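You operate a simulated robot arm through the tools that you are given. There is no shell and no other tool.

You are at the controls of a simulated robot arm. One attempt, no reset.

## Task
Set the long loom's stretcher bar to 65 cm.
Fine: loosen the black bar knob and open the bar clip to slide it; clip shut and knob tight at the end; the coloured knobs and clamps end as they began.
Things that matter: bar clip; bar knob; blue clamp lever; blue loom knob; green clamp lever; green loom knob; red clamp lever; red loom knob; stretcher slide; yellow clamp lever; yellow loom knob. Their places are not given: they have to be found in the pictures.

The check looks at the end state, three seconds after you hand in, the way a careful person would. Anything else that was tipped, shoved, dropped, spilled or broken makes it a failure.

## Robot
A 7-joint arm with a two-finger parallel gripper, fixed in place. Base frame: the origin is at the foot of the arm, x ahead of it, y to its left, z up. Readings come in cm, degrees, newtons and seconds.
With the tool pointing down near the work surface it reaches from about 40 to 76 cm from the base axis. Its first joint turns from -143.0 to 143.0 degrees. Payload 3 kg.
The TCP is the grasp point between the finger pads, 3 cm short of the fingertips. In the tool frame z runs along the fingers and y along their closing line. Largest opening 11 cm; finger width 2, thickness 1; the body of the gripper, 4.8 by 11.2 cm, starts 5.5 cm behind the TCP.
Orientation is told as [roll, pitch, yaw] about the base's x, y, z axes, in that order, counted from this pose: with the fingers straight down and closing along the base's y, the tool's x points along the base's -x, its y along +y and its z along -z.

## Interface
- The arm moves only by the tool move_arm. Its argument "rows" is text: rows parted by semicolons, each of 7 numbers parted by spaces: the shift along the base's x, y, z in cm, then the turn, a rotation vector about the base's x, y, z in degrees, then the opening, from 0 (shut) to 1 (fully open). In form: tx ty tz wx wy wz gripper; .... A call has 1 to 20 rows; each row is the pose to reach, as a shift and turn from the pose commanded when the call began. Each row takes 0.2 s and may step no farther than 5 cm and 8.6 degrees from the row before; otherwise, or with a gripper value out of range, the whole call is refused. A pose out of reach is approached as far as the arm can. The call stops where the force on the tool passes 70 N (or 10 N more than at its start, if that is more) or the arm is blocked; 0.2 s more then pass. The fingers move at their own pace (about 10.8 cm/s each) and stop on an object; they squeeze with about 26 N. The grip force told is the motor's: it shows also when the fingers shut on nothing. Time passes only in rows, and 0.2 s behind the last, so rows that repeat a pose let the fingers close. It gives the time, the measured TCP pose, the force on the tool (base axes), the opening and the grip force at its end, in the units of the frame above (readings bear some noise), with the torque about the TCP (base axes, N m) and any sound that the robot's microphone picked up.
- Cameras (640 x 400 px; columns grow to the right, rows downward): "scene" is fixed at [22.09, -50.03, 164.06]; the picture's right is [0.93, -0.37, 0.00], its down [-0.19, -0.49, -0.85] and it looks along [0.31, 0.79, -0.53] (base axes); focal length 347 px, centre (320, 200). "wrist" rides on the gripper at [7.2, 1.7, -10.3] in the tool frame; the picture's right is [-0.23, 0.97, 0.00], its down [-0.76, -0.18, -0.62] and it looks along [-0.61, -0.14, 0.78] (tool axes); focal length 222 px, centre (320, 200).
- capture(camera): a new picture of that camera. It takes no simulated time.
- lift_body(by): slides the trunk up (or, below 0, down) by that many cm; the arm rides with it, the base frame stays. It gives what a move gives, with no picture.
- probe_pixels(camera, pixels): for up to 12 pixels [column, row] of the newest picture of that camera ("zoom" is the newest enlarged one), the place [x, y, z] in the base frame of the surface seen there, good to about 0.2 cm. It takes no simulated time.
- close_up(camera, box): a new picture of the part [left, top, right, bottom] of that camera's present view, enlarged. It takes no simulated time.
- sign_off(): hands the job in; it is judged then, once.

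Leave the gripper open and the arm clear of the work at the hand-in unless told otherwise.

The tools are called after ">>>" as a command line: name --argument value ..., lists and objects as JSON in quotes. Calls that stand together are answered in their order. move_arm: Moves the arm, as the interface text tells. Its arguments: {"type":"object","properties":{"rows":{"type":"string"}},"required":["rows"]} The other tools are called the same way: lift_body (by) slides the trunk up or down; capture (camera) takes a picture; probe_pixels (camera, pixels) gives the place of the surface under pixels of a picture; close_up (camera, box) takes an enlarged picture of a part of a camera's view; sign_off () hands the job in.

At the start:

```text
time: 0.0
tool_pos: [32.09, 44.23, 119.07]
tool_rot: [-1.9, -0.1, 0.0]
ft_force: [-0.7, 0.1, -0.4]
ft_torque: [0.0, -0.01, -0.01]
gripper_width: 10.99
grasp_force: 0.0
trunk travel left (down, up): [-73.2, 15.8]
```

scene: 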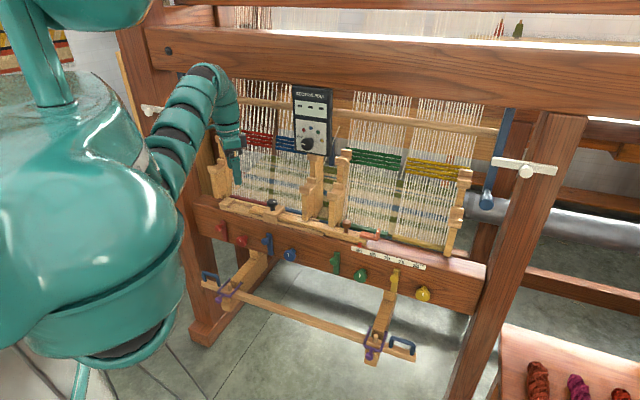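
wrist: 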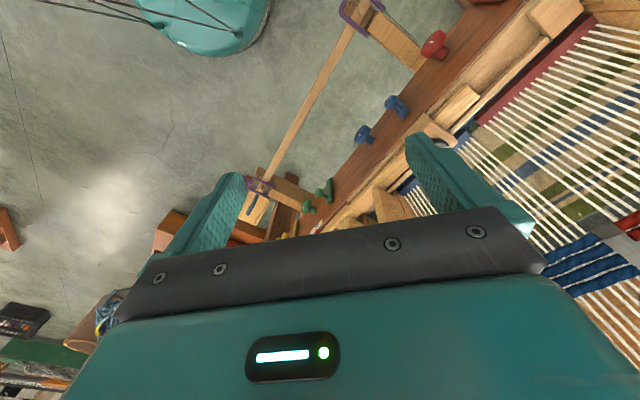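

I see a loom with a beam carrying coloured knobs and levers, a bar above it, and a scale near (390,258). I'll take enlarged views first.

>>> close_up --camera "scene" --box '[190, 180, 350, 280]'

>>> close_up --camera "scene" --box '[320, 200, 480, 300]'

>>> close_up --camera "scene" --box '[190, 250, 430, 400]'

>>> close_up --camera "scene" --box '[270, 80, 350, 160]'

```text
4.00 times, centred on (270, 230) of scene
```

zoom: 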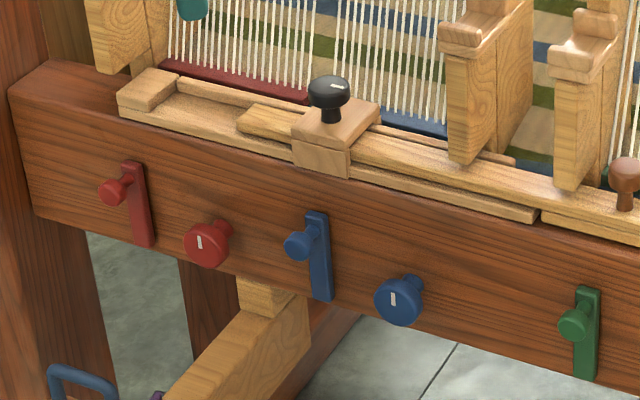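

```text
4.00 times, centred on (400, 250) of scene
```

zoom: 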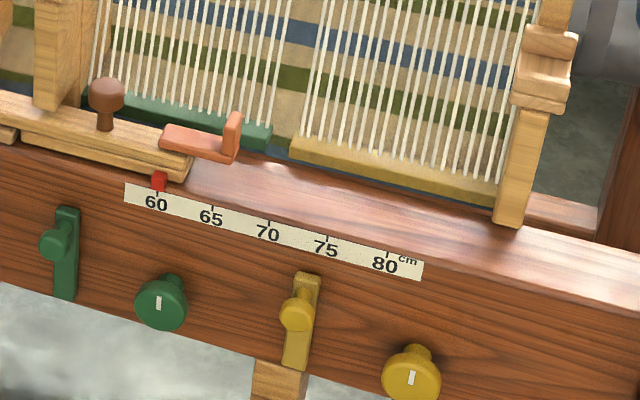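

```text
2.67 times, centred on (310, 325) of scene
```

zoom: 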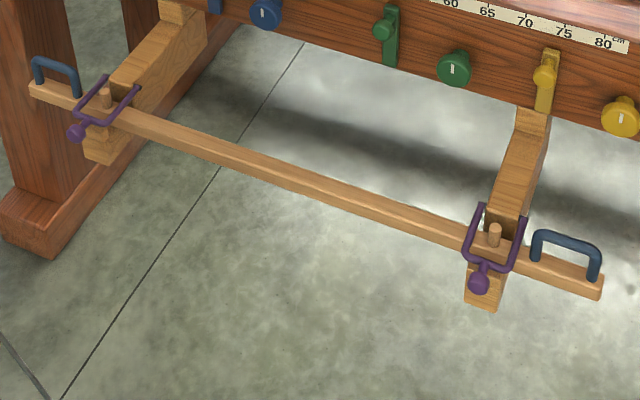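

```text
5.00 times, centred on (310, 120) of scene
```

zoom: 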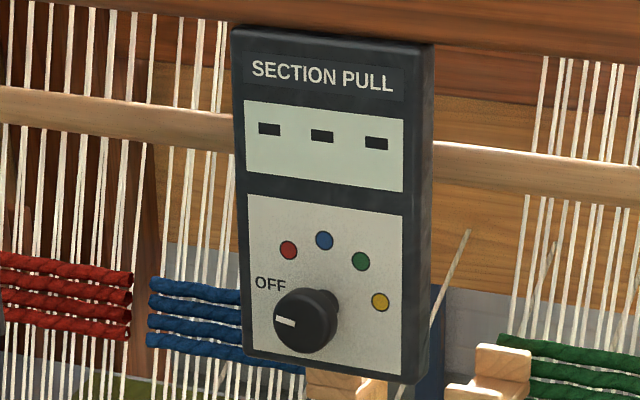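

The stretcher bar sits on the front beam. Its black knob is at about (272,203), its brown handle at about (346,224) and its orange clip at about (372,236). The red pointer reads about 60. I'll re-zoom on these parts and probe them.

>>> close_up --camera "scene" --box '[210, 185, 306, 245]'

>>> probe_pixels --camera "scene" --pixels '[[272, 203], [273, 208], [271, 216], [222, 203], [346, 222], [346, 230], [367, 236], [378, 234], [360, 245], [398, 258], [330, 220], [450, 270]]'

```text
6.67 times, centred on (258, 215) of scene
```

zoom: 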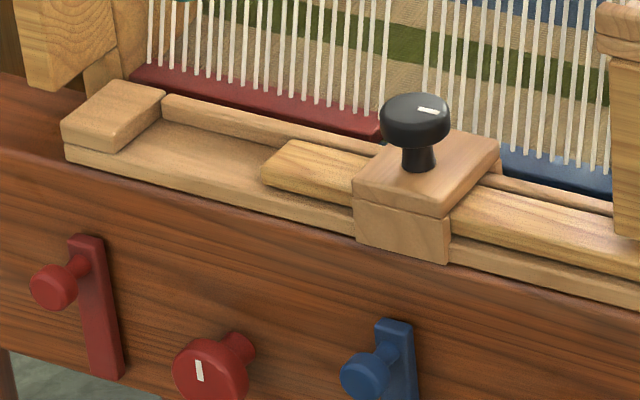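

```text
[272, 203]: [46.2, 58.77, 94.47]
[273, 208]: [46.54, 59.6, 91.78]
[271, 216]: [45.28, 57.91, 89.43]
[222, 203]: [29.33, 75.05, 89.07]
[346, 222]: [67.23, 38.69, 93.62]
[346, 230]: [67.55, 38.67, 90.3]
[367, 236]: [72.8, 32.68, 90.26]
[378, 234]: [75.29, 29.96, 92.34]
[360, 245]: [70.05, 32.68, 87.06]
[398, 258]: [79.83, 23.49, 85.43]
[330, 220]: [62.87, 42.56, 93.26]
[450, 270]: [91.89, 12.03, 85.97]
```

The beam runs along roughly (0.71,-0.70,0), with its top at z≈87. Next I'll look closer at the clip and scale, and at the knob head.

>>> close_up --camera "scene" --box '[330, 210, 394, 250]'

>>> probe_pixels --camera "zoom" --pixels '[[165, 110], [165, 180], [340, 240], [400, 260], [480, 290], [520, 200], [540, 250], [300, 300], [295, 360], [100, 200], [230, 250], [440, 340]]'

>>> close_up --camera "scene" --box '[346, 235, 442, 295]'

```text
10.00 times, centred on (362, 230) of scene
```

zoom: 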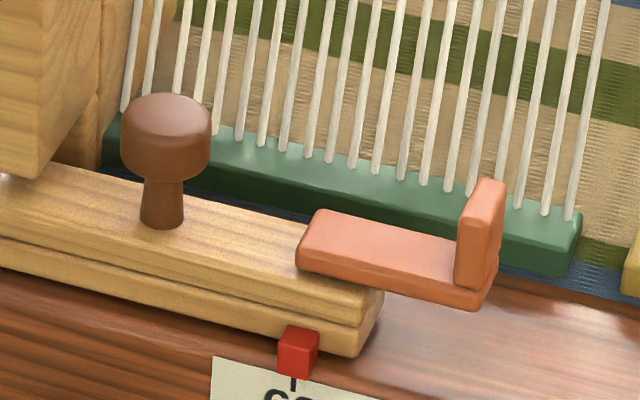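

```text
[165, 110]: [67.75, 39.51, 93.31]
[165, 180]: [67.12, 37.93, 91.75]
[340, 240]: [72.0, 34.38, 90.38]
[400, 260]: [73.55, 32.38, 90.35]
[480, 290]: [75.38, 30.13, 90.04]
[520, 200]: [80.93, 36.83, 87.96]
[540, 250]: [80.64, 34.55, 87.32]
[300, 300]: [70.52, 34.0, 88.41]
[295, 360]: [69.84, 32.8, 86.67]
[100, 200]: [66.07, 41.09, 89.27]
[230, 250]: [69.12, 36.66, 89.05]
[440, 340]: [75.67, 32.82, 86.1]
```

```text
6.67 times, centred on (394, 265) of scene
```

zoom: 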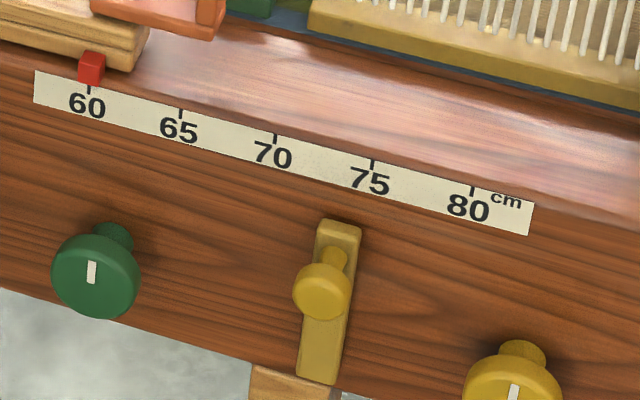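

Next I'll probe the scale ticks and the obstacles: overhead beam, wooden posts and crossbar.

>>> probe_pixels --camera "zoom" --pixels '[[90, 88], [181, 113], [276, 139], [372, 164], [473, 190], [92, 65], [90, 270], [325, 290], [515, 390]]'

>>> probe_pixels --camera "scene" --pixels '[[200, 40], [400, 70], [560, 100], [400, 95], [312, 190], [318, 158], [340, 170], [345, 152], [464, 172], [450, 240], [218, 170], [312, 120]]'

>>> probe_pixels --camera "scene" --pixels '[[250, 105], [430, 122], [525, 167], [487, 195], [550, 180], [100, 180], [200, 120], [228, 150], [160, 110], [60, 60], [336, 205], [308, 212]]'

>>> close_up --camera "wrist" --box '[240, 0, 640, 250]'

```text
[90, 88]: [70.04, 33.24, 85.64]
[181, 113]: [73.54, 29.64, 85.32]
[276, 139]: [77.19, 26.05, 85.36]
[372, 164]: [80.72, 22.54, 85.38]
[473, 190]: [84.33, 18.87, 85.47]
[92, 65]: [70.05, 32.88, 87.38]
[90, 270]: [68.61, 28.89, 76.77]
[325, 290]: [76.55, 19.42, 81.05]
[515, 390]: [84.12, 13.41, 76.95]
```

```text
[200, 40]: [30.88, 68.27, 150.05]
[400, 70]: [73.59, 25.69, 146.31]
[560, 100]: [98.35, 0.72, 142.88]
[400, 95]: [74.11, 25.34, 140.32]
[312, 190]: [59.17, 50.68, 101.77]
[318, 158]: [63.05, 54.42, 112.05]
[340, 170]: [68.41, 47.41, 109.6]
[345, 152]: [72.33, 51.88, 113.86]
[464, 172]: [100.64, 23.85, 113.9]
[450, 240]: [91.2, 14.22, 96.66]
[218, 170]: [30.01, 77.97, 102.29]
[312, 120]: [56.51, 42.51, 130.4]
```

```text
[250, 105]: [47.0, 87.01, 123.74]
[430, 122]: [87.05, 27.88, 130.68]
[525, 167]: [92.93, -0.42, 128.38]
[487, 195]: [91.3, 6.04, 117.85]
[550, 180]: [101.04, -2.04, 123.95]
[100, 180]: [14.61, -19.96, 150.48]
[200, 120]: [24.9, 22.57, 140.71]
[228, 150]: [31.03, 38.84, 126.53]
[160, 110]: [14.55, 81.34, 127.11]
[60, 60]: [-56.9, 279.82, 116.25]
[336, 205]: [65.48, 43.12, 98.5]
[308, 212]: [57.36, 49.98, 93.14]
```

```text
1.60 times, centred on (440, 125) of wrist
```

zoom: 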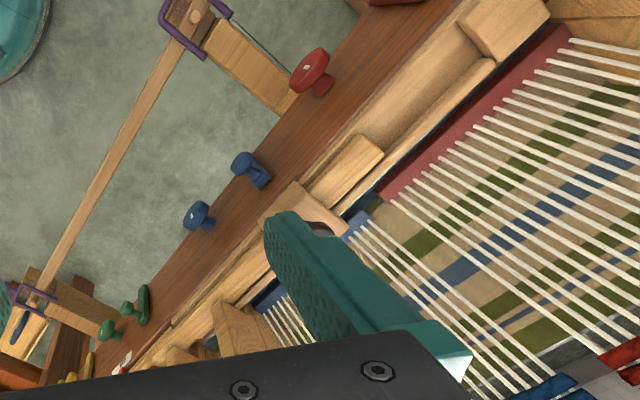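

The overhead beam's bottom is at z≈138–140, in front of the bar. The arm therefore has to come in from below it, so I'll lower the trunk in steps and watch.

>>> lift_body --by -18

>>> capture --camera "scene"

>>> capture --camera "wrist"

```text
time: 2.0
tool_pos: [32.28, 44.06, 100.98]
tool_rot: [-2.1, -0.2, 0.0]
ft_force: [0.5, -0.2, 0.0]
ft_torque: [0.05, 0.03, 0.05]
gripper_width: 11.0
grasp_force: 0.1
trunk travel left (down, up): [-55.2, 33.8]
```

```text
taken
```

scene: 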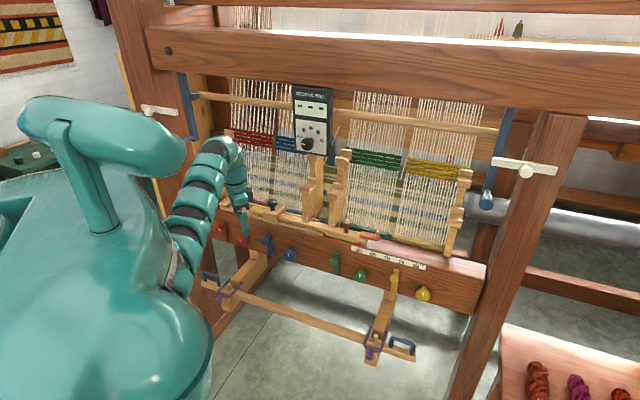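

```text
taken
```

wrist: 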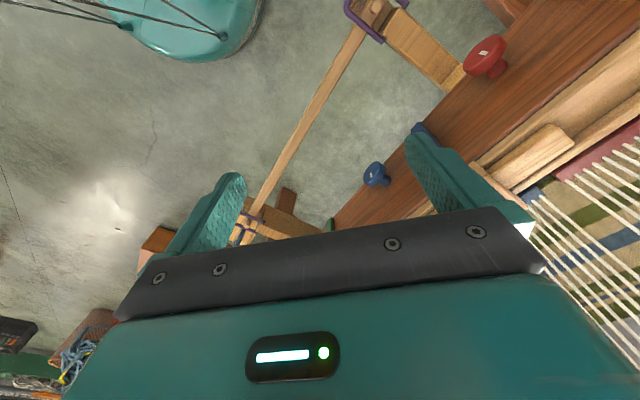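

The arm is clear. I'll yaw the tool 45° so the fingers close along the bar and the wrist camera faces the loom.

>>> move_arm --rows "0 0 0 0 0 7.5 1; 0 0 0 0 0 15 1; 0 0 0 0 0 22.5 1; 0 0 0 0 0 30 1; 0 0 0 0 0 37.5 1; 0 0 0 0 0 45 1; 0 0 0 0 0 45 1"

>>> capture --camera "scene"

>>> capture --camera "wrist"

```text
time: 3.6
tool_pos: [32.35, 44.1, 101.41]
tool_rot: [-1.9, -0.3, 44.8]
ft_force: [-0.1, -0.1, 0.8]
ft_torque: [-0.01, 0.02, 0.01]
gripper_width: 11.01
grasp_force: 0.0
trunk travel left (down, up): [-55.2, 33.8]
```

```text
taken
```

scene: 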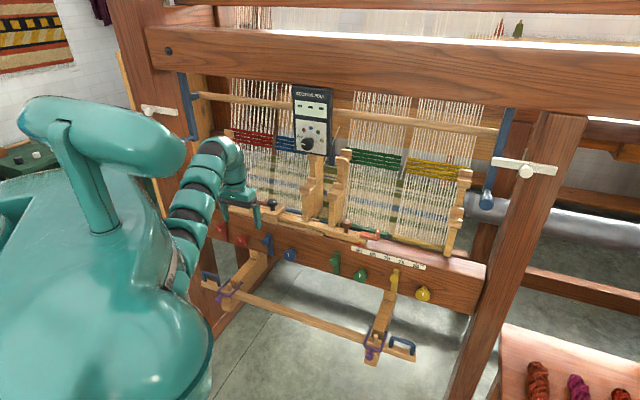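

```text
taken
```

wrist: 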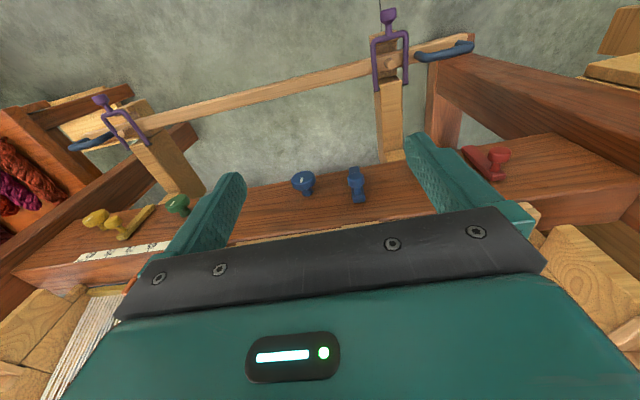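

The wrist view is upside down, with the yellow end of the loom on its left. I'll probe the arm's top and the section-pull box for clearance.

>>> probe_pixels --camera "scene" --pixels '[[222, 142], [240, 165], [235, 185], [190, 215], [295, 145], [330, 153], [313, 152], [300, 143], [230, 75], [340, 82], [210, 150]]'

```text
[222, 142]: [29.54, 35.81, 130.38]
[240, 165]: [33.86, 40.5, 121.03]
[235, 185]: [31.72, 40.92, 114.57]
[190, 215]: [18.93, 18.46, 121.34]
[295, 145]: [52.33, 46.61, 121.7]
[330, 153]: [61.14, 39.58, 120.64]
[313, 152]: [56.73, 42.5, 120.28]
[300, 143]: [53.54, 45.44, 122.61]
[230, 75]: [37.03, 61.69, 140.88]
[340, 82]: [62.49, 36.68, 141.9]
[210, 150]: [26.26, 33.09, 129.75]
```

The arm top is at about z=130, below the overhead beam. I'll level the tool and approach above the black knob (estimated axis (46.6,60.6)), stopping short of it.

>>> move_arm --rows "2.4 3 1 0.7 0.7 0 1; 4.8 6 2 1.35 1.35 0 1; 7.2 9 2.6 1.35 1.35 0 1; 9.6 12 2.6 1.35 1.35 0 1; 9.6 12 2.6 1.35 1.35 0 1"

>>> capture --camera "scene"

>>> capture --camera "wrist"

```text
time: 4.8
tool_pos: [35.3, 45.71, 100.93]
tool_rot: [0.1, -0.2, 45.0]
ft_force: [0.7, -0.1, 0.0]
ft_torque: [0.01, 0.02, -0.01]
gripper_width: 10.97
grasp_force: 0.0
out of reach, approached as far as the arm can: row 1, 2, 3, 4, 5
trunk travel left (down, up): [-55.2, 33.8]
```

```text
taken
```

scene: 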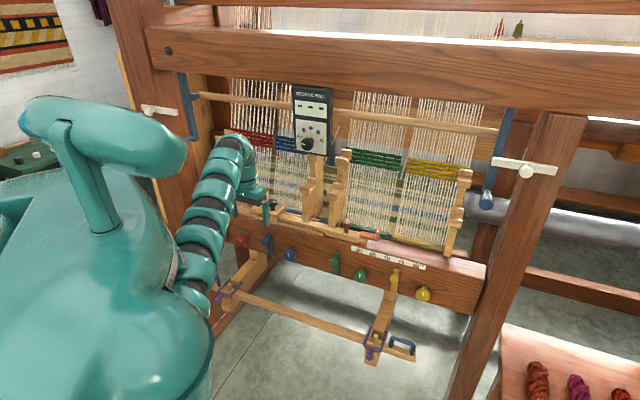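

```text
taken
```

wrist: 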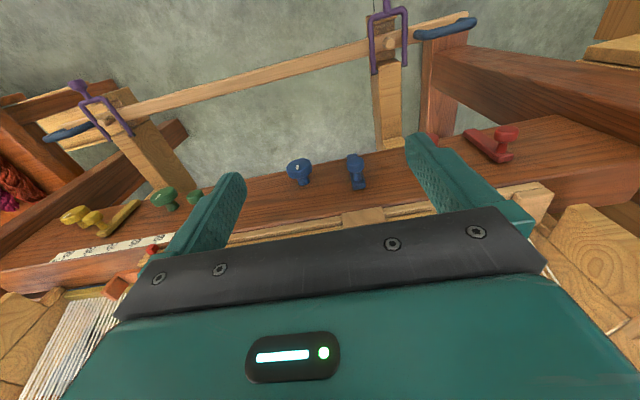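

Out of reach: the shoulder sits too low for a downward tool here. I'll probe the shoulder and arm heights.

>>> probe_pixels --camera "scene" --pixels '[[230, 140], [215, 175], [195, 230], [195, 265], [185, 285], [190, 300], [250, 190], [150, 260], [90, 240], [150, 330], [240, 160]]'

>>> close_up --camera "scene" --box '[0, 80, 320, 400]'

```text
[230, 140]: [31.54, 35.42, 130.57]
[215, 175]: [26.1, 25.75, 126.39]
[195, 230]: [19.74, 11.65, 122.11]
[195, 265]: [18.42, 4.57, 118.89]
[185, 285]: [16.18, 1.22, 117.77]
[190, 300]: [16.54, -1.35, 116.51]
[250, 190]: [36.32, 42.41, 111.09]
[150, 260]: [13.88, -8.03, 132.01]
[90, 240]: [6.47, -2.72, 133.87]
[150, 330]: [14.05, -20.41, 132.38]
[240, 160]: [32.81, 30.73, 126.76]
```

```text
1.25 times, centred on (160, 240) of scene
```

zoom: 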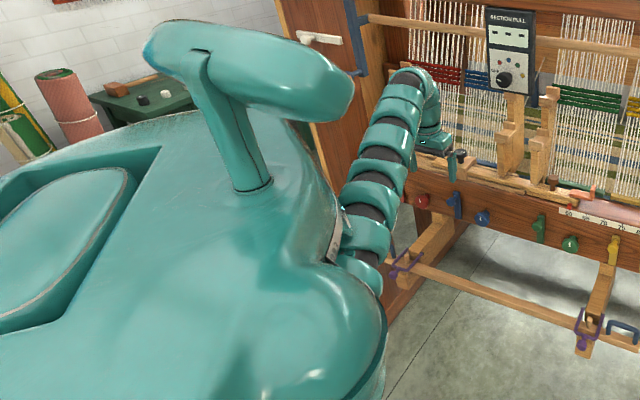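

The shoulder looks too low relative to the tool. I'll raise the trunk back by 18 cm, lower the tool with the arm, and then try the reach again.

>>> lift_body --by 18

>>> move_arm --rows "0 0 -4 0 0 0 1; 0 0 -8 0 0 0 1; 0 0 -12 0 0 0 1; 0 0 -16 0 0 0 1; 0 0 -16 0 0 0 1"

```text
time: 6.8
tool_pos: [35.26, 45.84, 118.82]
tool_rot: [0.0, -0.2, 45.0]
ft_force: [0.0, 0.0, 0.7]
ft_torque: [-0.01, -0.02, 0.0]
gripper_width: 11.01
grasp_force: 0.1
trunk travel left (down, up): [-73.2, 15.8]
```

```text
time: 8.0
tool_pos: [34.99, 45.85, 103.04]
tool_rot: [0.0, -0.2, 44.9]
ft_force: [-0.6, 0.1, -0.5]
ft_torque: [-0.05, 0.01, 0.0]
gripper_width: 11.01
grasp_force: 0.0
trunk travel left (down, up): [-73.2, 15.8]
```

That worked. Now I'll extend toward the knob at z≈103.

>>> move_arm --rows "2.5 3.2 0 0 0 0 1; 5 6.4 0 0 0 0 1; 7.5 9.6 0 0 0 0 1; 9 11.5 0 0 0 0 1; 9 11.5 0 0 0 0 1"

>>> capture --camera "scene"

>>> capture --camera "wrist"

```text
time: 9.2
tool_pos: [40.12, 45.89, 103.37]
tool_rot: [-0.1, -0.5, 45.1]
ft_force: [-0.5, 0.3, -0.1]
ft_torque: [-0.01, 0.0, -0.04]
gripper_width: 10.96
grasp_force: 0.0
out of reach, approached as far as the arm can: row 1, 2, 3, 4, 5
trunk travel left (down, up): [-73.2, 15.8]
```

```text
taken
```

scene: 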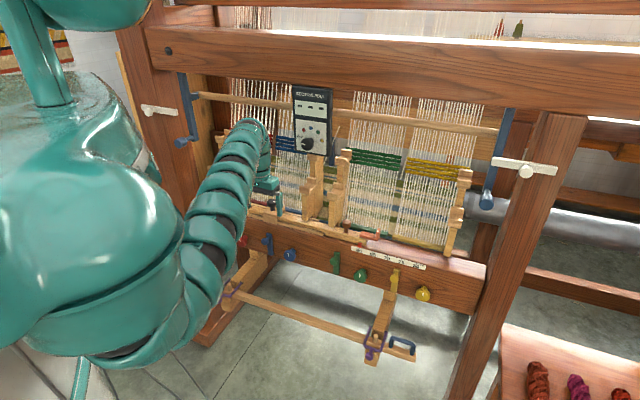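

```text
taken
```

wrist: 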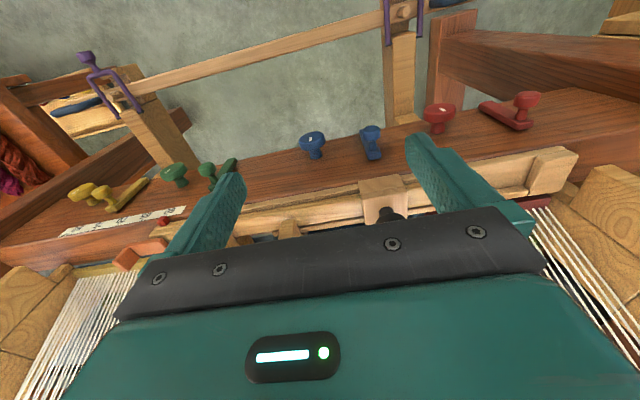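

The reach is still limited at r≈61. I'll try lower (z≈97) and then outward, to see how reach depends on height.

>>> move_arm --rows "0 0 -4 0 0 0 1; 0 0 -7 0 0 0 1; 1.5 1.5 -7 0 0 0 1; 3 3 -7 0 0 0 1; 3 3 -7 0 0 0 1"

>>> probe_pixels --camera "scene" --pixels '[[252, 122], [262, 140], [235, 160], [215, 200], [205, 250], [200, 290], [180, 320], [130, 355], [268, 185], [150, 250]]'

```text
time: 10.4
tool_pos: [40.19, 45.36, 97.1]
tool_rot: [-0.1, -0.3, 45.0]
ft_force: [0.9, 0.1, 0.1]
ft_torque: [0.03, 0.05, -0.01]
gripper_width: 11.0
grasp_force: 0.0
out of reach, approached as far as the arm can: row 2, 3, 4, 5
trunk travel left (down, up): [-73.2, 15.8]
```

```text
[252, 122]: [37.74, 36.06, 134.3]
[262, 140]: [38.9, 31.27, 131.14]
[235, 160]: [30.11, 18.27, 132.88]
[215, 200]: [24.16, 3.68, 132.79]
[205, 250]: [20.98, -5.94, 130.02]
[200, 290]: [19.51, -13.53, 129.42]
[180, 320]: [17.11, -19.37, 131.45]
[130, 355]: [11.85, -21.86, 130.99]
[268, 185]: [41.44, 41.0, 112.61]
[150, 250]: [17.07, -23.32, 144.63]
```

Let me look at how the arm is bent near its shoulder.

>>> close_up --camera "scene" --box '[0, 80, 320, 400]'

>>> probe_pixels --camera "zoom" --pixels '[[60, 150], [150, 60], [200, 200], [100, 300], [30, 300], [150, 345], [220, 330], [290, 270], [330, 130], [60, 20], [20, 380], [250, 340]]'

>>> capture --camera "wrist"

```text
1.25 times, centred on (160, 240) of scene
```

zoom: 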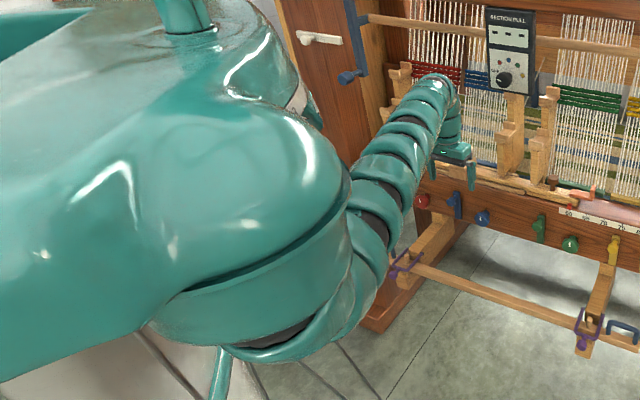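

```text
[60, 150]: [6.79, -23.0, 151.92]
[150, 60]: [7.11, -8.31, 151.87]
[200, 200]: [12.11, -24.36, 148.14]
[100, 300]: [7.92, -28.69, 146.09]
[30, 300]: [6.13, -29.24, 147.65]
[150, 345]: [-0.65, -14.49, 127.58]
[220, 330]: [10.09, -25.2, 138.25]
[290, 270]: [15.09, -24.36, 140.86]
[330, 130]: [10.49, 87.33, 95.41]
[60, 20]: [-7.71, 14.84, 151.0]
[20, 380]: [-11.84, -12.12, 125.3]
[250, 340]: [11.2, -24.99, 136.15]
```

```text
taken
```

wrist: 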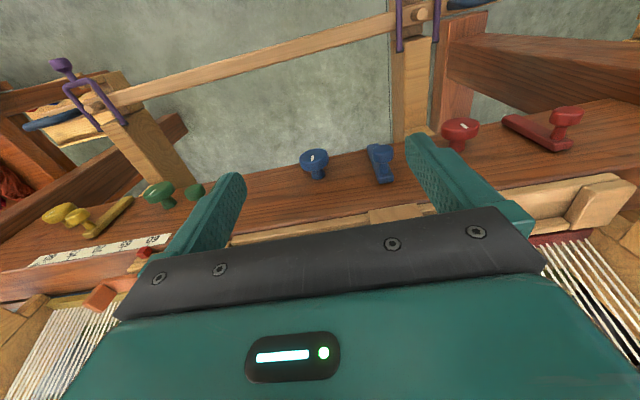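

The arm is straight at its limit, because its shoulder sits off to the -y side. Tilting the tool outward should extend the reach, so I'll tilt 40° toward the loom in place.

>>> move_arm --rows "0 0 0 5.66 -5.66 0 1; 0 0 1 11.3 -11.3 0 1; 0 0 2 17 -17 0 1; 0 0 3 22.6 -22.6 0 1; 0 0 4 28.3 -28.3 0 1; 0 0 4 28.3 -28.3 0 1"

>>> capture --camera "scene"

>>> capture --camera "wrist"

```text
time: 11.8
tool_pos: [41.27, 48.7, 100.24]
tool_rot: [0.1, -40.3, 44.9]
ft_force: [0.1, -0.1, 0.5]
ft_torque: [-0.01, -0.01, -0.03]
gripper_width: 11.0
grasp_force: 0.0
out of reach, approached as far as the arm can: row 4, 5, 6
trunk travel left (down, up): [-73.2, 15.8]
```

```text
taken
```

scene: 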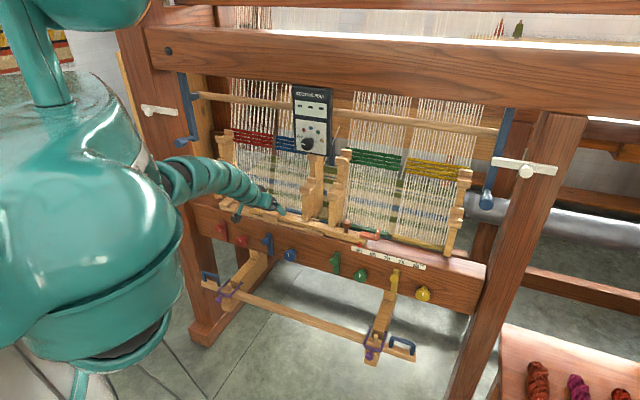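

```text
taken
```

wrist: 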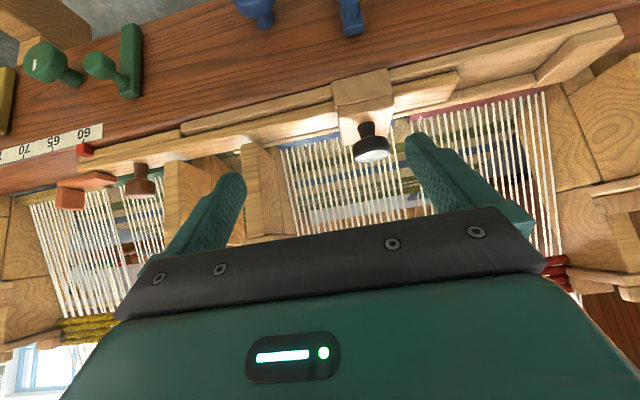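

The arm has folded into another configuration, bent on the far side, and the wrist view now shows the knob at (370,140), the brown handle at (140,185) and the clip at (80,190). I'll go up and outward to test the reach.

>>> move_arm --rows "0.5 1.5 1 0 0 0 1; 1 3 2 0 0 0 1; 1 3 2 0 0 0 1"

>>> capture --camera "scene"

>>> close_up --camera "wrist" --box '[0, 60, 420, 260]'

```text
time: 12.6
tool_pos: [42.38, 51.63, 102.18]
tool_rot: [0.0, -40.2, 44.9]
ft_force: [-1.0, -0.5, -0.1]
ft_torque: [0.04, -0.02, 0.02]
gripper_width: 11.01
grasp_force: 0.1
trunk travel left (down, up): [-73.2, 15.8]
```

```text
taken
```

scene: 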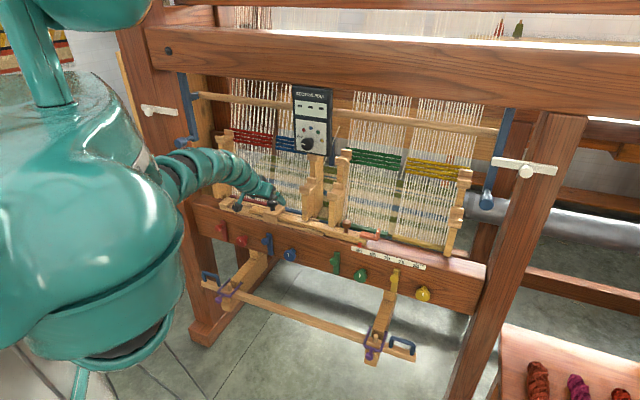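

```text
1.52 times, centred on (210, 160) of wrist
```

zoom: 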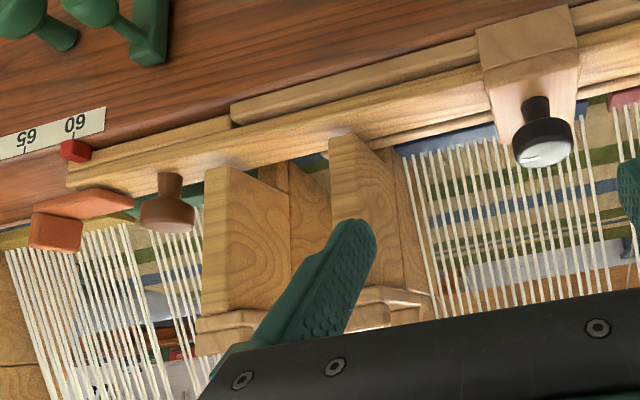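

Reach is now fine. I'll probe exact places from this wrist view.

>>> probe_pixels --camera "zoom" --pixels '[[543, 128], [545, 155], [515, 150], [572, 140], [535, 105], [168, 205], [142, 210], [194, 210], [170, 182], [85, 200], [55, 235], [125, 200]]'

>>> probe_pixels --camera "zoom" --pixels '[[45, 210], [35, 235], [78, 240], [55, 220], [76, 150], [110, 165], [72, 190], [215, 210], [345, 160], [525, 40], [210, 320], [380, 292]]'

>>> close_up --camera "wrist" --box '[10, 120, 150, 230]'

>>> close_up --camera "wrist" --box '[300, 80, 440, 190]'

```text
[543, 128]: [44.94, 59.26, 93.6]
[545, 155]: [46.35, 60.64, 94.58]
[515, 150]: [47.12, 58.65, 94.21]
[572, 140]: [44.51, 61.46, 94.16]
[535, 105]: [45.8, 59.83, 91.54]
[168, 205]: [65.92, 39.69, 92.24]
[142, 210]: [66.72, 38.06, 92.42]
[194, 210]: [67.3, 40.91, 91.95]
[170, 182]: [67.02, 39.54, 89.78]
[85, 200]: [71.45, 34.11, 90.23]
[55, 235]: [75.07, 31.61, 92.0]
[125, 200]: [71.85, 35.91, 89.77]
```

```text
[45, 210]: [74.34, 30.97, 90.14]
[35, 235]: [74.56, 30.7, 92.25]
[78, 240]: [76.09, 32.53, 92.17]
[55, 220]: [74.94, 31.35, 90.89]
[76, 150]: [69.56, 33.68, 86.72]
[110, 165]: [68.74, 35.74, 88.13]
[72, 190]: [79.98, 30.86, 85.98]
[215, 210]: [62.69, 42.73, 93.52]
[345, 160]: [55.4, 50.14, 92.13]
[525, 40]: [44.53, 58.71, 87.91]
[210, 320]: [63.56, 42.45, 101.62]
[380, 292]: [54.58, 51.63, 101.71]
```

```text
3.64 times, centred on (80, 175) of wrist
```

zoom: 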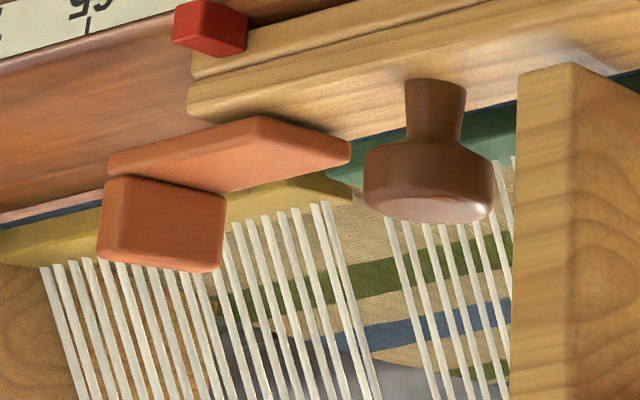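

```text
3.64 times, centred on (370, 135) of wrist
```

zoom: 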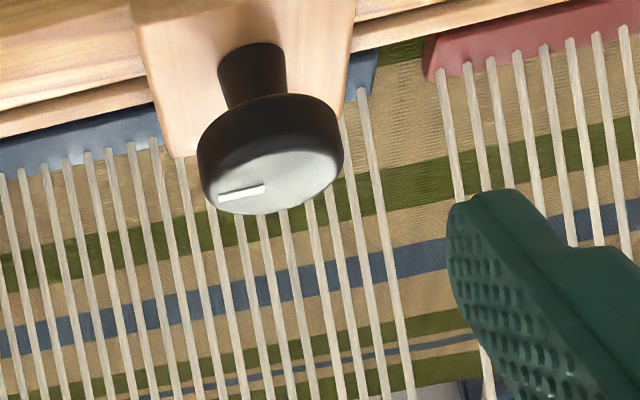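

The knob axis is about (46.2,60.5), with the head spanning z 92.4–95 and its mark pointing along the bar. Next I'll check where the threads are behind it.

>>> probe_pixels --camera "zoom" --pixels '[[363, 95], [388, 218], [441, 80], [452, 140], [130, 145], [165, 330], [240, 192], [220, 198], [263, 188], [250, 70], [320, 30], [150, 30]]'

```text
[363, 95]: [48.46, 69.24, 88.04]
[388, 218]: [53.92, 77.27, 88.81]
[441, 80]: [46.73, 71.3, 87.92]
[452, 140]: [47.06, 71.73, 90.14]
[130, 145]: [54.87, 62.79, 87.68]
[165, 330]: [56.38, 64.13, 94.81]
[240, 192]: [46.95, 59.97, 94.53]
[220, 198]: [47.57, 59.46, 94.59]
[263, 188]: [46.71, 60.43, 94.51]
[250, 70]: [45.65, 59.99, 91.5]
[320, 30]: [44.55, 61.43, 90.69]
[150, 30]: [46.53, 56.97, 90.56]
```

The threads are 8 cm behind the knob, so there is room. I'll approach with the fingers straddling the knob head along the bar direction.

>>> move_arm --rows "-0.2 2.3 -2 0 0 0 0.7; -0.4 4.65 -4.2 0 0 0 0.7; 0.8 5.85 -5.2 0 0 0 0.7; 2 7.05 -6.2 0 0 0 0.7; 2 7.05 -6.2 0 0 0 0.7"

>>> capture --camera "wrist"

>>> capture --camera "scene"

```text
time: 13.8
tool_pos: [43.27, 57.57, 96.41]
tool_rot: [0.2, -40.2, 44.9]
ft_force: [-0.8, -0.7, 0.0]
ft_torque: [0.01, 0.0, -0.02]
gripper_width: 7.69
grasp_force: 0.0
out of reach, approached as far as the arm can: row 4, 5
trunk travel left (down, up): [-73.2, 15.8]
```

```text
taken
```

wrist: 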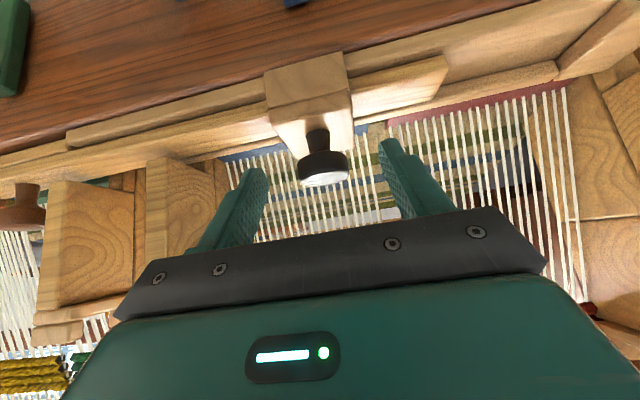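

```text
taken
```

scene: 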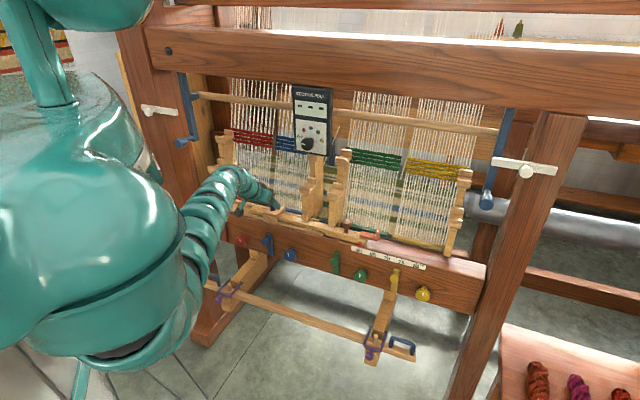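

The reach ends about 3 cm short. I'll probe the arm's slope to choose a better trunk height.

>>> probe_pixels --camera "scene" --pixels '[[232, 170], [210, 195], [200, 220], [195, 240], [190, 265], [190, 300], [170, 330], [130, 350], [90, 352], [255, 185]]'

>>> close_up --camera "scene" --box '[40, 140, 300, 380]'

```text
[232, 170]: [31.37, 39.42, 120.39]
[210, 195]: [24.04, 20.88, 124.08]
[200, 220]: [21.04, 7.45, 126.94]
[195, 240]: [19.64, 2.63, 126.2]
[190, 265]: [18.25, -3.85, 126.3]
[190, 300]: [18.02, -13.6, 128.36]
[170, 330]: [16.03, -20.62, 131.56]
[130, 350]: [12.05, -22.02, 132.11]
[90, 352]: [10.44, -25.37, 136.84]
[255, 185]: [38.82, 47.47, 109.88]
```

```text
1.67 times, centred on (170, 260) of scene
```

zoom: 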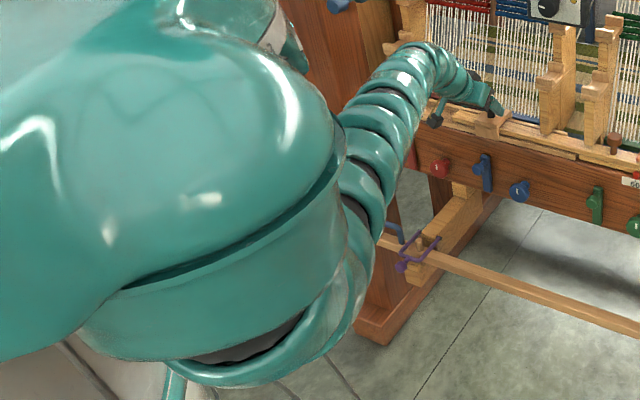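

The arm still looks curved rather than fully straight, so I'll experiment: back off a little, raise the trunk 12 cm, and see how the reach changes.

>>> move_arm --rows "-2 -2 1 0 0 0 0.7; -4.5 -4.5 2 0 0 0 0.7; -7 -7 2 0 0 0 0.7; -7 -7 2 0 0 0 0.7"

>>> lift_body --by 12

>>> move_arm --rows "0 0 -4 0 0 0 0.7; 0 0 -8 0 0 0 0.7; 0 0 -12 0 0 0 0.7; 2 2 -12 0 0 0 0.7; 4 4 -12 0 0 0 0.7; 6 6 -12 0 0 0 0.7; 6 6 -12 0 0 0 0.7"

>>> capture --camera "scene"

```text
time: 14.8
tool_pos: [36.26, 50.58, 98.16]
tool_rot: [0.2, -40.2, 45.0]
ft_force: [-0.2, -1.1, 0.1]
ft_torque: [0.01, 0.03, -0.04]
gripper_width: 7.71
grasp_force: 0.1
trunk travel left (down, up): [-73.2, 15.8]
```

```text
time: 16.3
tool_pos: [36.26, 50.62, 110.33]
tool_rot: [0.0, -40.2, 44.9]
ft_force: [0.4, 0.6, 0.2]
ft_torque: [0.04, -0.03, 0.0]
gripper_width: 7.69
grasp_force: 0.1
trunk travel left (down, up): [-85.2, 3.8]
```

```text
time: 17.9
tool_pos: [40.94, 54.81, 98.44]
tool_rot: [0.1, -40.2, 44.9]
ft_force: [-1.1, -0.5, -0.3]
ft_torque: [0.0, 0.01, 0.0]
gripper_width: 7.69
grasp_force: 0.1
out of reach, approached as far as the arm can: row 6, 7
trunk travel left (down, up): [-85.2, 3.8]
```

```text
taken
```

scene: 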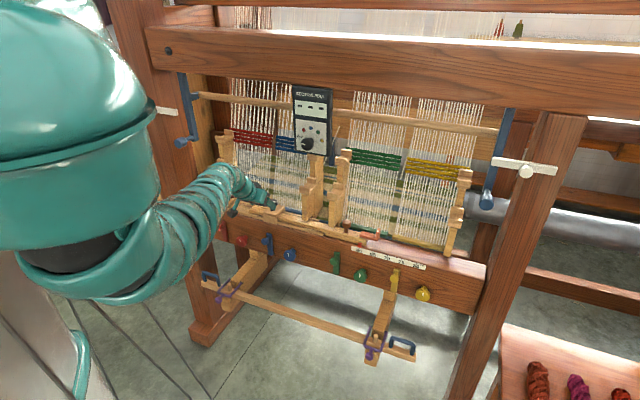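

Raising makes the reach shorter (68 vs 72 cm), so lower is better. The arm hangs from a vertical shoulder cylinder here, so I'll probe that to find its axis.

>>> probe_pixels --camera "scene" --pixels '[[5, 200], [40, 205], [80, 205], [120, 190], [150, 160], [158, 180], [60, 255], [90, 245], [120, 235], [150, 280], [180, 240], [225, 190]]'

>>> close_up --camera "scene" --box '[0, 100, 280, 320]'

```text
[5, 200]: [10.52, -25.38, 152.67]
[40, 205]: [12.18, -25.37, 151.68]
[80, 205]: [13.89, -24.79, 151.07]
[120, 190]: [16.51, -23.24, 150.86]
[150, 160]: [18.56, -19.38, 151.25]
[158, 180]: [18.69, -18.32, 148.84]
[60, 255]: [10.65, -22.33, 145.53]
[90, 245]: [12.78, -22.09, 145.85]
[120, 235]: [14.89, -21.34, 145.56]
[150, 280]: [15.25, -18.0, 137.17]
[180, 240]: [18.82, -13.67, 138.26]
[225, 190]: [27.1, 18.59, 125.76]
```

```text
1.82 times, centred on (140, 210) of scene
```

zoom: 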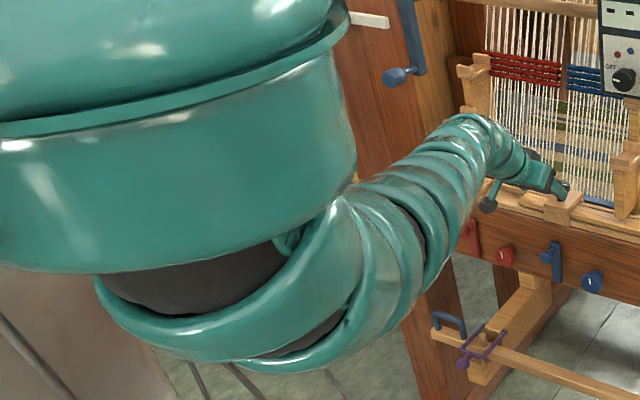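

The shoulder axis is at about (11,-17). Reach is best with the tool tilted more and the trunk about 22 cm below the start height. I'll retract, tilt further to ~68°, and lower the trunk in stages.

>>> move_arm --rows "-2 -2 2 0 0 0 0.7; -4 -4 4 5.3 -5.3 0 0.7; -6 -6 6 10.6 -10.6 0 0.7; -8 -8 8 15.9 -15.9 0 0.7; -8 -8 10 19.8 -19.8 0 0.7; -8 -8 12 19.8 -19.8 0 0.7; -8 -8 12 19.8 -19.8 0 0.7"

>>> lift_body --by -17

>>> capture --camera "scene"

```text
time: 19.5
tool_pos: [32.88, 46.94, 110.67]
tool_rot: [0.2, -68.3, 44.9]
ft_force: [0.7, -0.1, -0.6]
ft_torque: [0.01, 0.03, 0.04]
gripper_width: 7.66
grasp_force: 0.2
trunk travel left (down, up): [-85.2, 3.8]
```

```text
time: 21.4
tool_pos: [32.86, 46.96, 93.57]
tool_rot: [0.0, -68.2, 44.9]
ft_force: [-0.6, -0.6, 0.6]
ft_torque: [0.01, -0.01, -0.02]
gripper_width: 7.72
grasp_force: 0.0
trunk travel left (down, up): [-68.2, 20.8]
```

```text
taken
```

scene: 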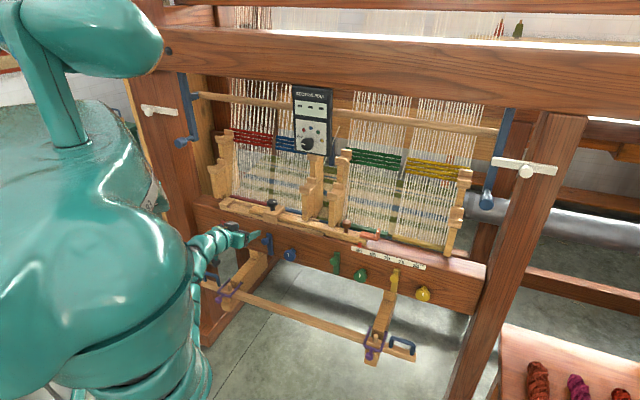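

Clear. I'll raise the tool 17 and lower the trunk 17 again.

>>> move_arm --rows "0 0 4.5 0 0 0 0.7; 0 0 9 0 0 0 0.7; 0 0 13.5 0 0 0 0.7; 0 0 18 0 0 0 0.7; 0 0 18 0 0 0 0.7"

>>> lift_body --by -17

>>> capture --camera "scene"

>>> capture --camera "wrist"

```text
time: 22.6
tool_pos: [32.55, 46.67, 111.64]
tool_rot: [0.1, -68.2, 44.9]
ft_force: [-0.8, 0.1, -0.4]
ft_torque: [0.01, 0.01, -0.01]
gripper_width: 7.69
grasp_force: 0.2
trunk travel left (down, up): [-68.2, 20.8]
```

```text
time: 24.5
tool_pos: [32.57, 46.73, 94.64]
tool_rot: [0.1, -68.2, 44.9]
ft_force: [0.2, -0.1, 0.3]
ft_torque: [0.01, -0.02, -0.01]
gripper_width: 7.69
grasp_force: 0.0
trunk travel left (down, up): [-51.2, 37.8]
```

```text
taken
```

scene: 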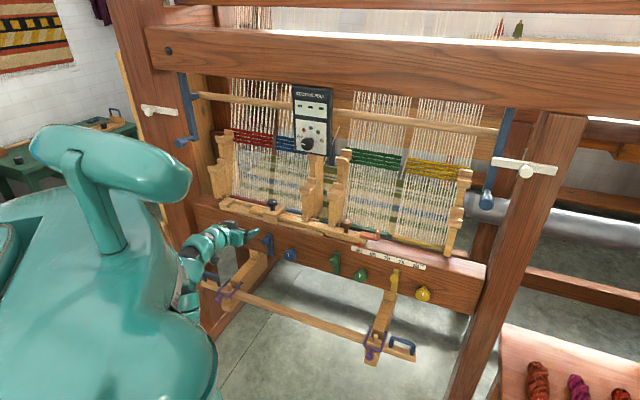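

```text
taken
```

wrist: 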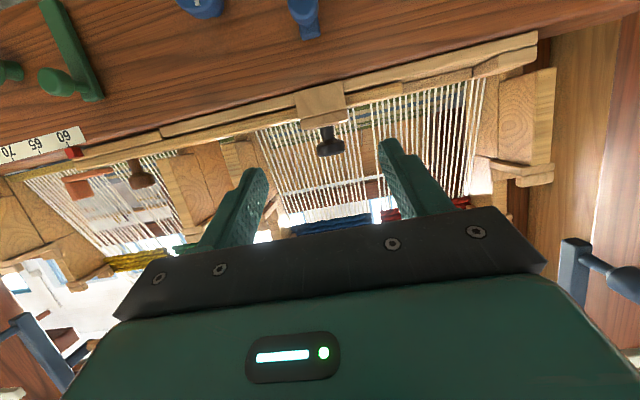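

Now approach the knob at a hand yaw of 40°: a pre-point first, then straddle it.

>>> move_arm --rows "2.1 2.3 -0.2 0 0 -2 0.7; 4.2 4.6 -0.4 0 0 -4 0.7; 6.3 7 -0.6 0 0 -5 0.7; 8.3 9.3 -0.8 0 0 -5 0.7; 8.3 9.3 -0.8 0 0 -5 0.7"

>>> capture --camera "wrist"

>>> capture --camera "scene"

```text
time: 25.7
tool_pos: [40.83, 55.94, 93.84]
tool_rot: [0.2, -68.2, 39.8]
ft_force: [-0.2, 0.0, -0.3]
ft_torque: [0.01, -0.02, 0.02]
gripper_width: 7.7
grasp_force: 0.0
trunk travel left (down, up): [-51.2, 37.8]
```

```text
taken
```

wrist: 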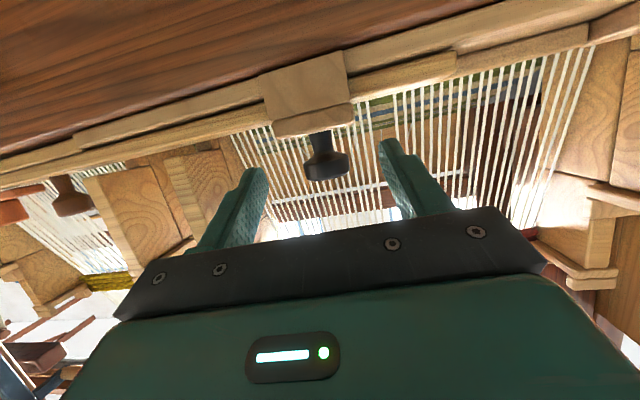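

```text
taken
```

scene: 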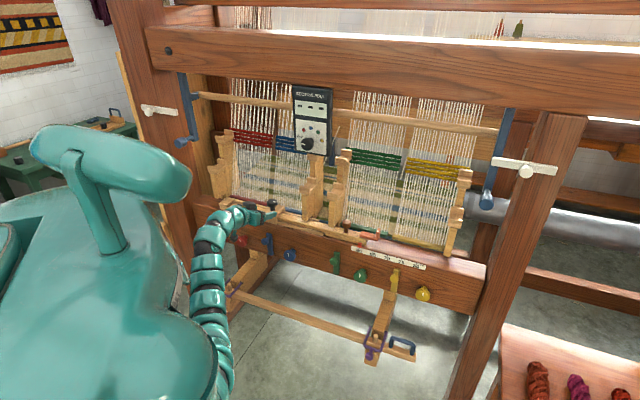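

The knob is centred between the fingers at (326,165). I'll verify its position with a probe.

>>> probe_pixels --camera "wrist" --pixels '[[326, 168], [306, 168], [346, 166], [326, 178], [326, 158], [320, 140], [305, 110]]'

```text
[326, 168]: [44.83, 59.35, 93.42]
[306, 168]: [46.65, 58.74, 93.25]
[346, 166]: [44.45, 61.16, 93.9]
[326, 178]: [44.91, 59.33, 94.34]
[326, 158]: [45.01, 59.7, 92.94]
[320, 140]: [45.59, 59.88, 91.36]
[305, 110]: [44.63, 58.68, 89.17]
```

The axis is confirmed at (46.2,60.5). I'll move in and close on the knob.

>>> move_arm --rows "2.4 2 0 0 0 0 0.7; 4.8 4.05 0 0 0 0 0.7; 4.8 4.05 0 0 0 0 0.7; 4.8 4.05 0 0 0 0 0.3; 4.8 4.05 0 0 0 0 0.1; 4.8 4.05 0 0 0 0 0; 4.8 4.05 0 0 0 0 0"

>>> capture --camera "wrist"

>>> close_up --camera "scene" --box '[200, 180, 320, 260]'

```text
time: 27.3
tool_pos: [45.6, 59.89, 93.9]
tool_rot: [0.1, -68.2, 39.9]
ft_force: [5.5, -3.4, -1.2]
ft_torque: [0.08, -0.14, -0.04]
gripper_width: 3.9
grasp_force: 45.3
trunk travel left (down, up): [-51.2, 37.8]
```

```text
taken
```

wrist: 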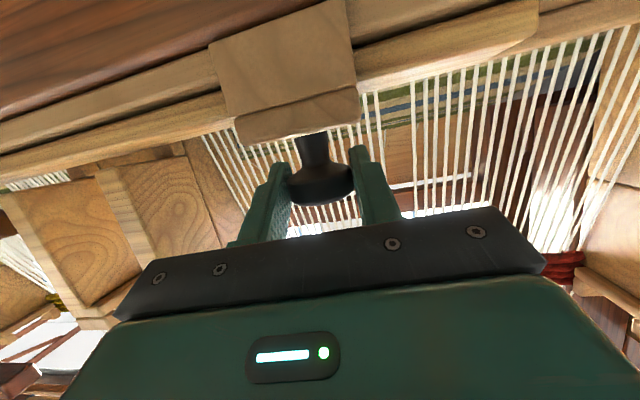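

```text
5.00 times, centred on (260, 220) of scene
```

zoom: 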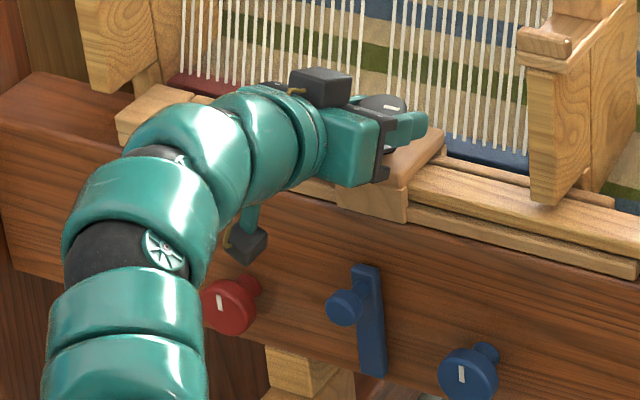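

Grip achieved at 3.9 cm. I'll turn counter-clockwise (seen from above) by 16° first and watch the torque.

>>> move_arm --rows "0.04 -0.04 0 0 0 4 0; 0.077 -0.074 0 0 0 8 0; 0.12 -0.11 0 0 0 12 0; 0.163 -0.138 0 0 0 16 0; 0.163 -0.138 0 0 0 16 0"

>>> close_up --camera "scene" --box '[200, 180, 320, 260]'

```text
time: 28.5
tool_pos: [45.86, 59.76, 93.83]
tool_rot: [0.3, -68.2, 55.8]
ft_force: [-3.1, -16.7, -1.1]
ft_torque: [0.25, 0.18, -0.09]
gripper_width: 3.95
grasp_force: 45.2
trunk travel left (down, up): [-51.2, 37.8]
```

```text
5.00 times, centred on (260, 220) of scene
```

zoom: 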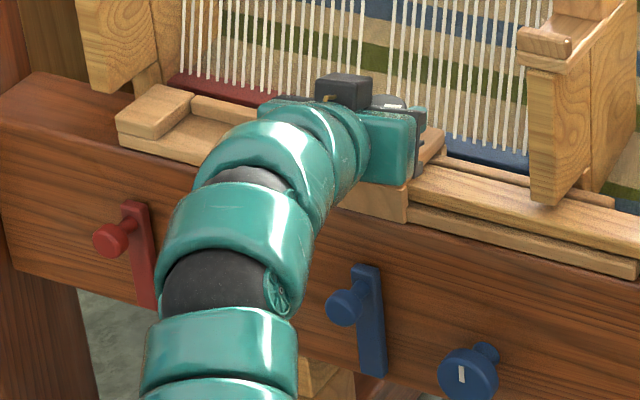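

Some side force has built up. I'll zoom on the knob's mark to see if it is turning.

>>> close_up --camera "scene" --box '[256, 190, 296, 215]'

>>> probe_pixels --camera "zoom" --pixels '[[280, 165], [340, 175], [400, 165]]'

```text
16.00 times, centred on (276, 202) of scene
```

zoom: 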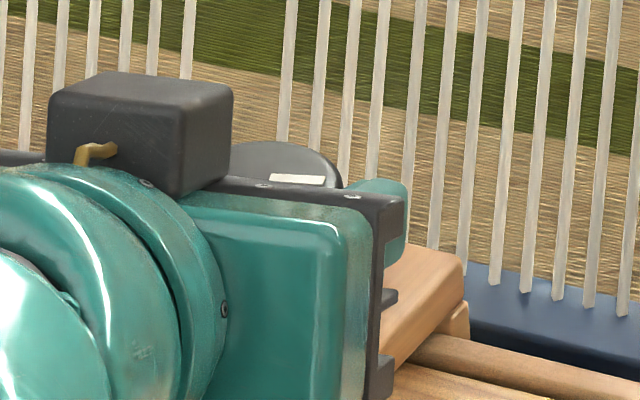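

```text
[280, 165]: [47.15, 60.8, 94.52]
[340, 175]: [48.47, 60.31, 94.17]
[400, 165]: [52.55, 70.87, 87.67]
```

Probing the mark's ends.

>>> probe_pixels --camera "zoom" --pixels '[[272, 178], [323, 182], [297, 180], [280, 150], [330, 170], [240, 150]]'

```text
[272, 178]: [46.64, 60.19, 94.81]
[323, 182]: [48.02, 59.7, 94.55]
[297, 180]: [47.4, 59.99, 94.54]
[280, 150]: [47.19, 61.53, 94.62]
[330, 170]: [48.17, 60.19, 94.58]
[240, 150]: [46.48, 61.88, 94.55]
```

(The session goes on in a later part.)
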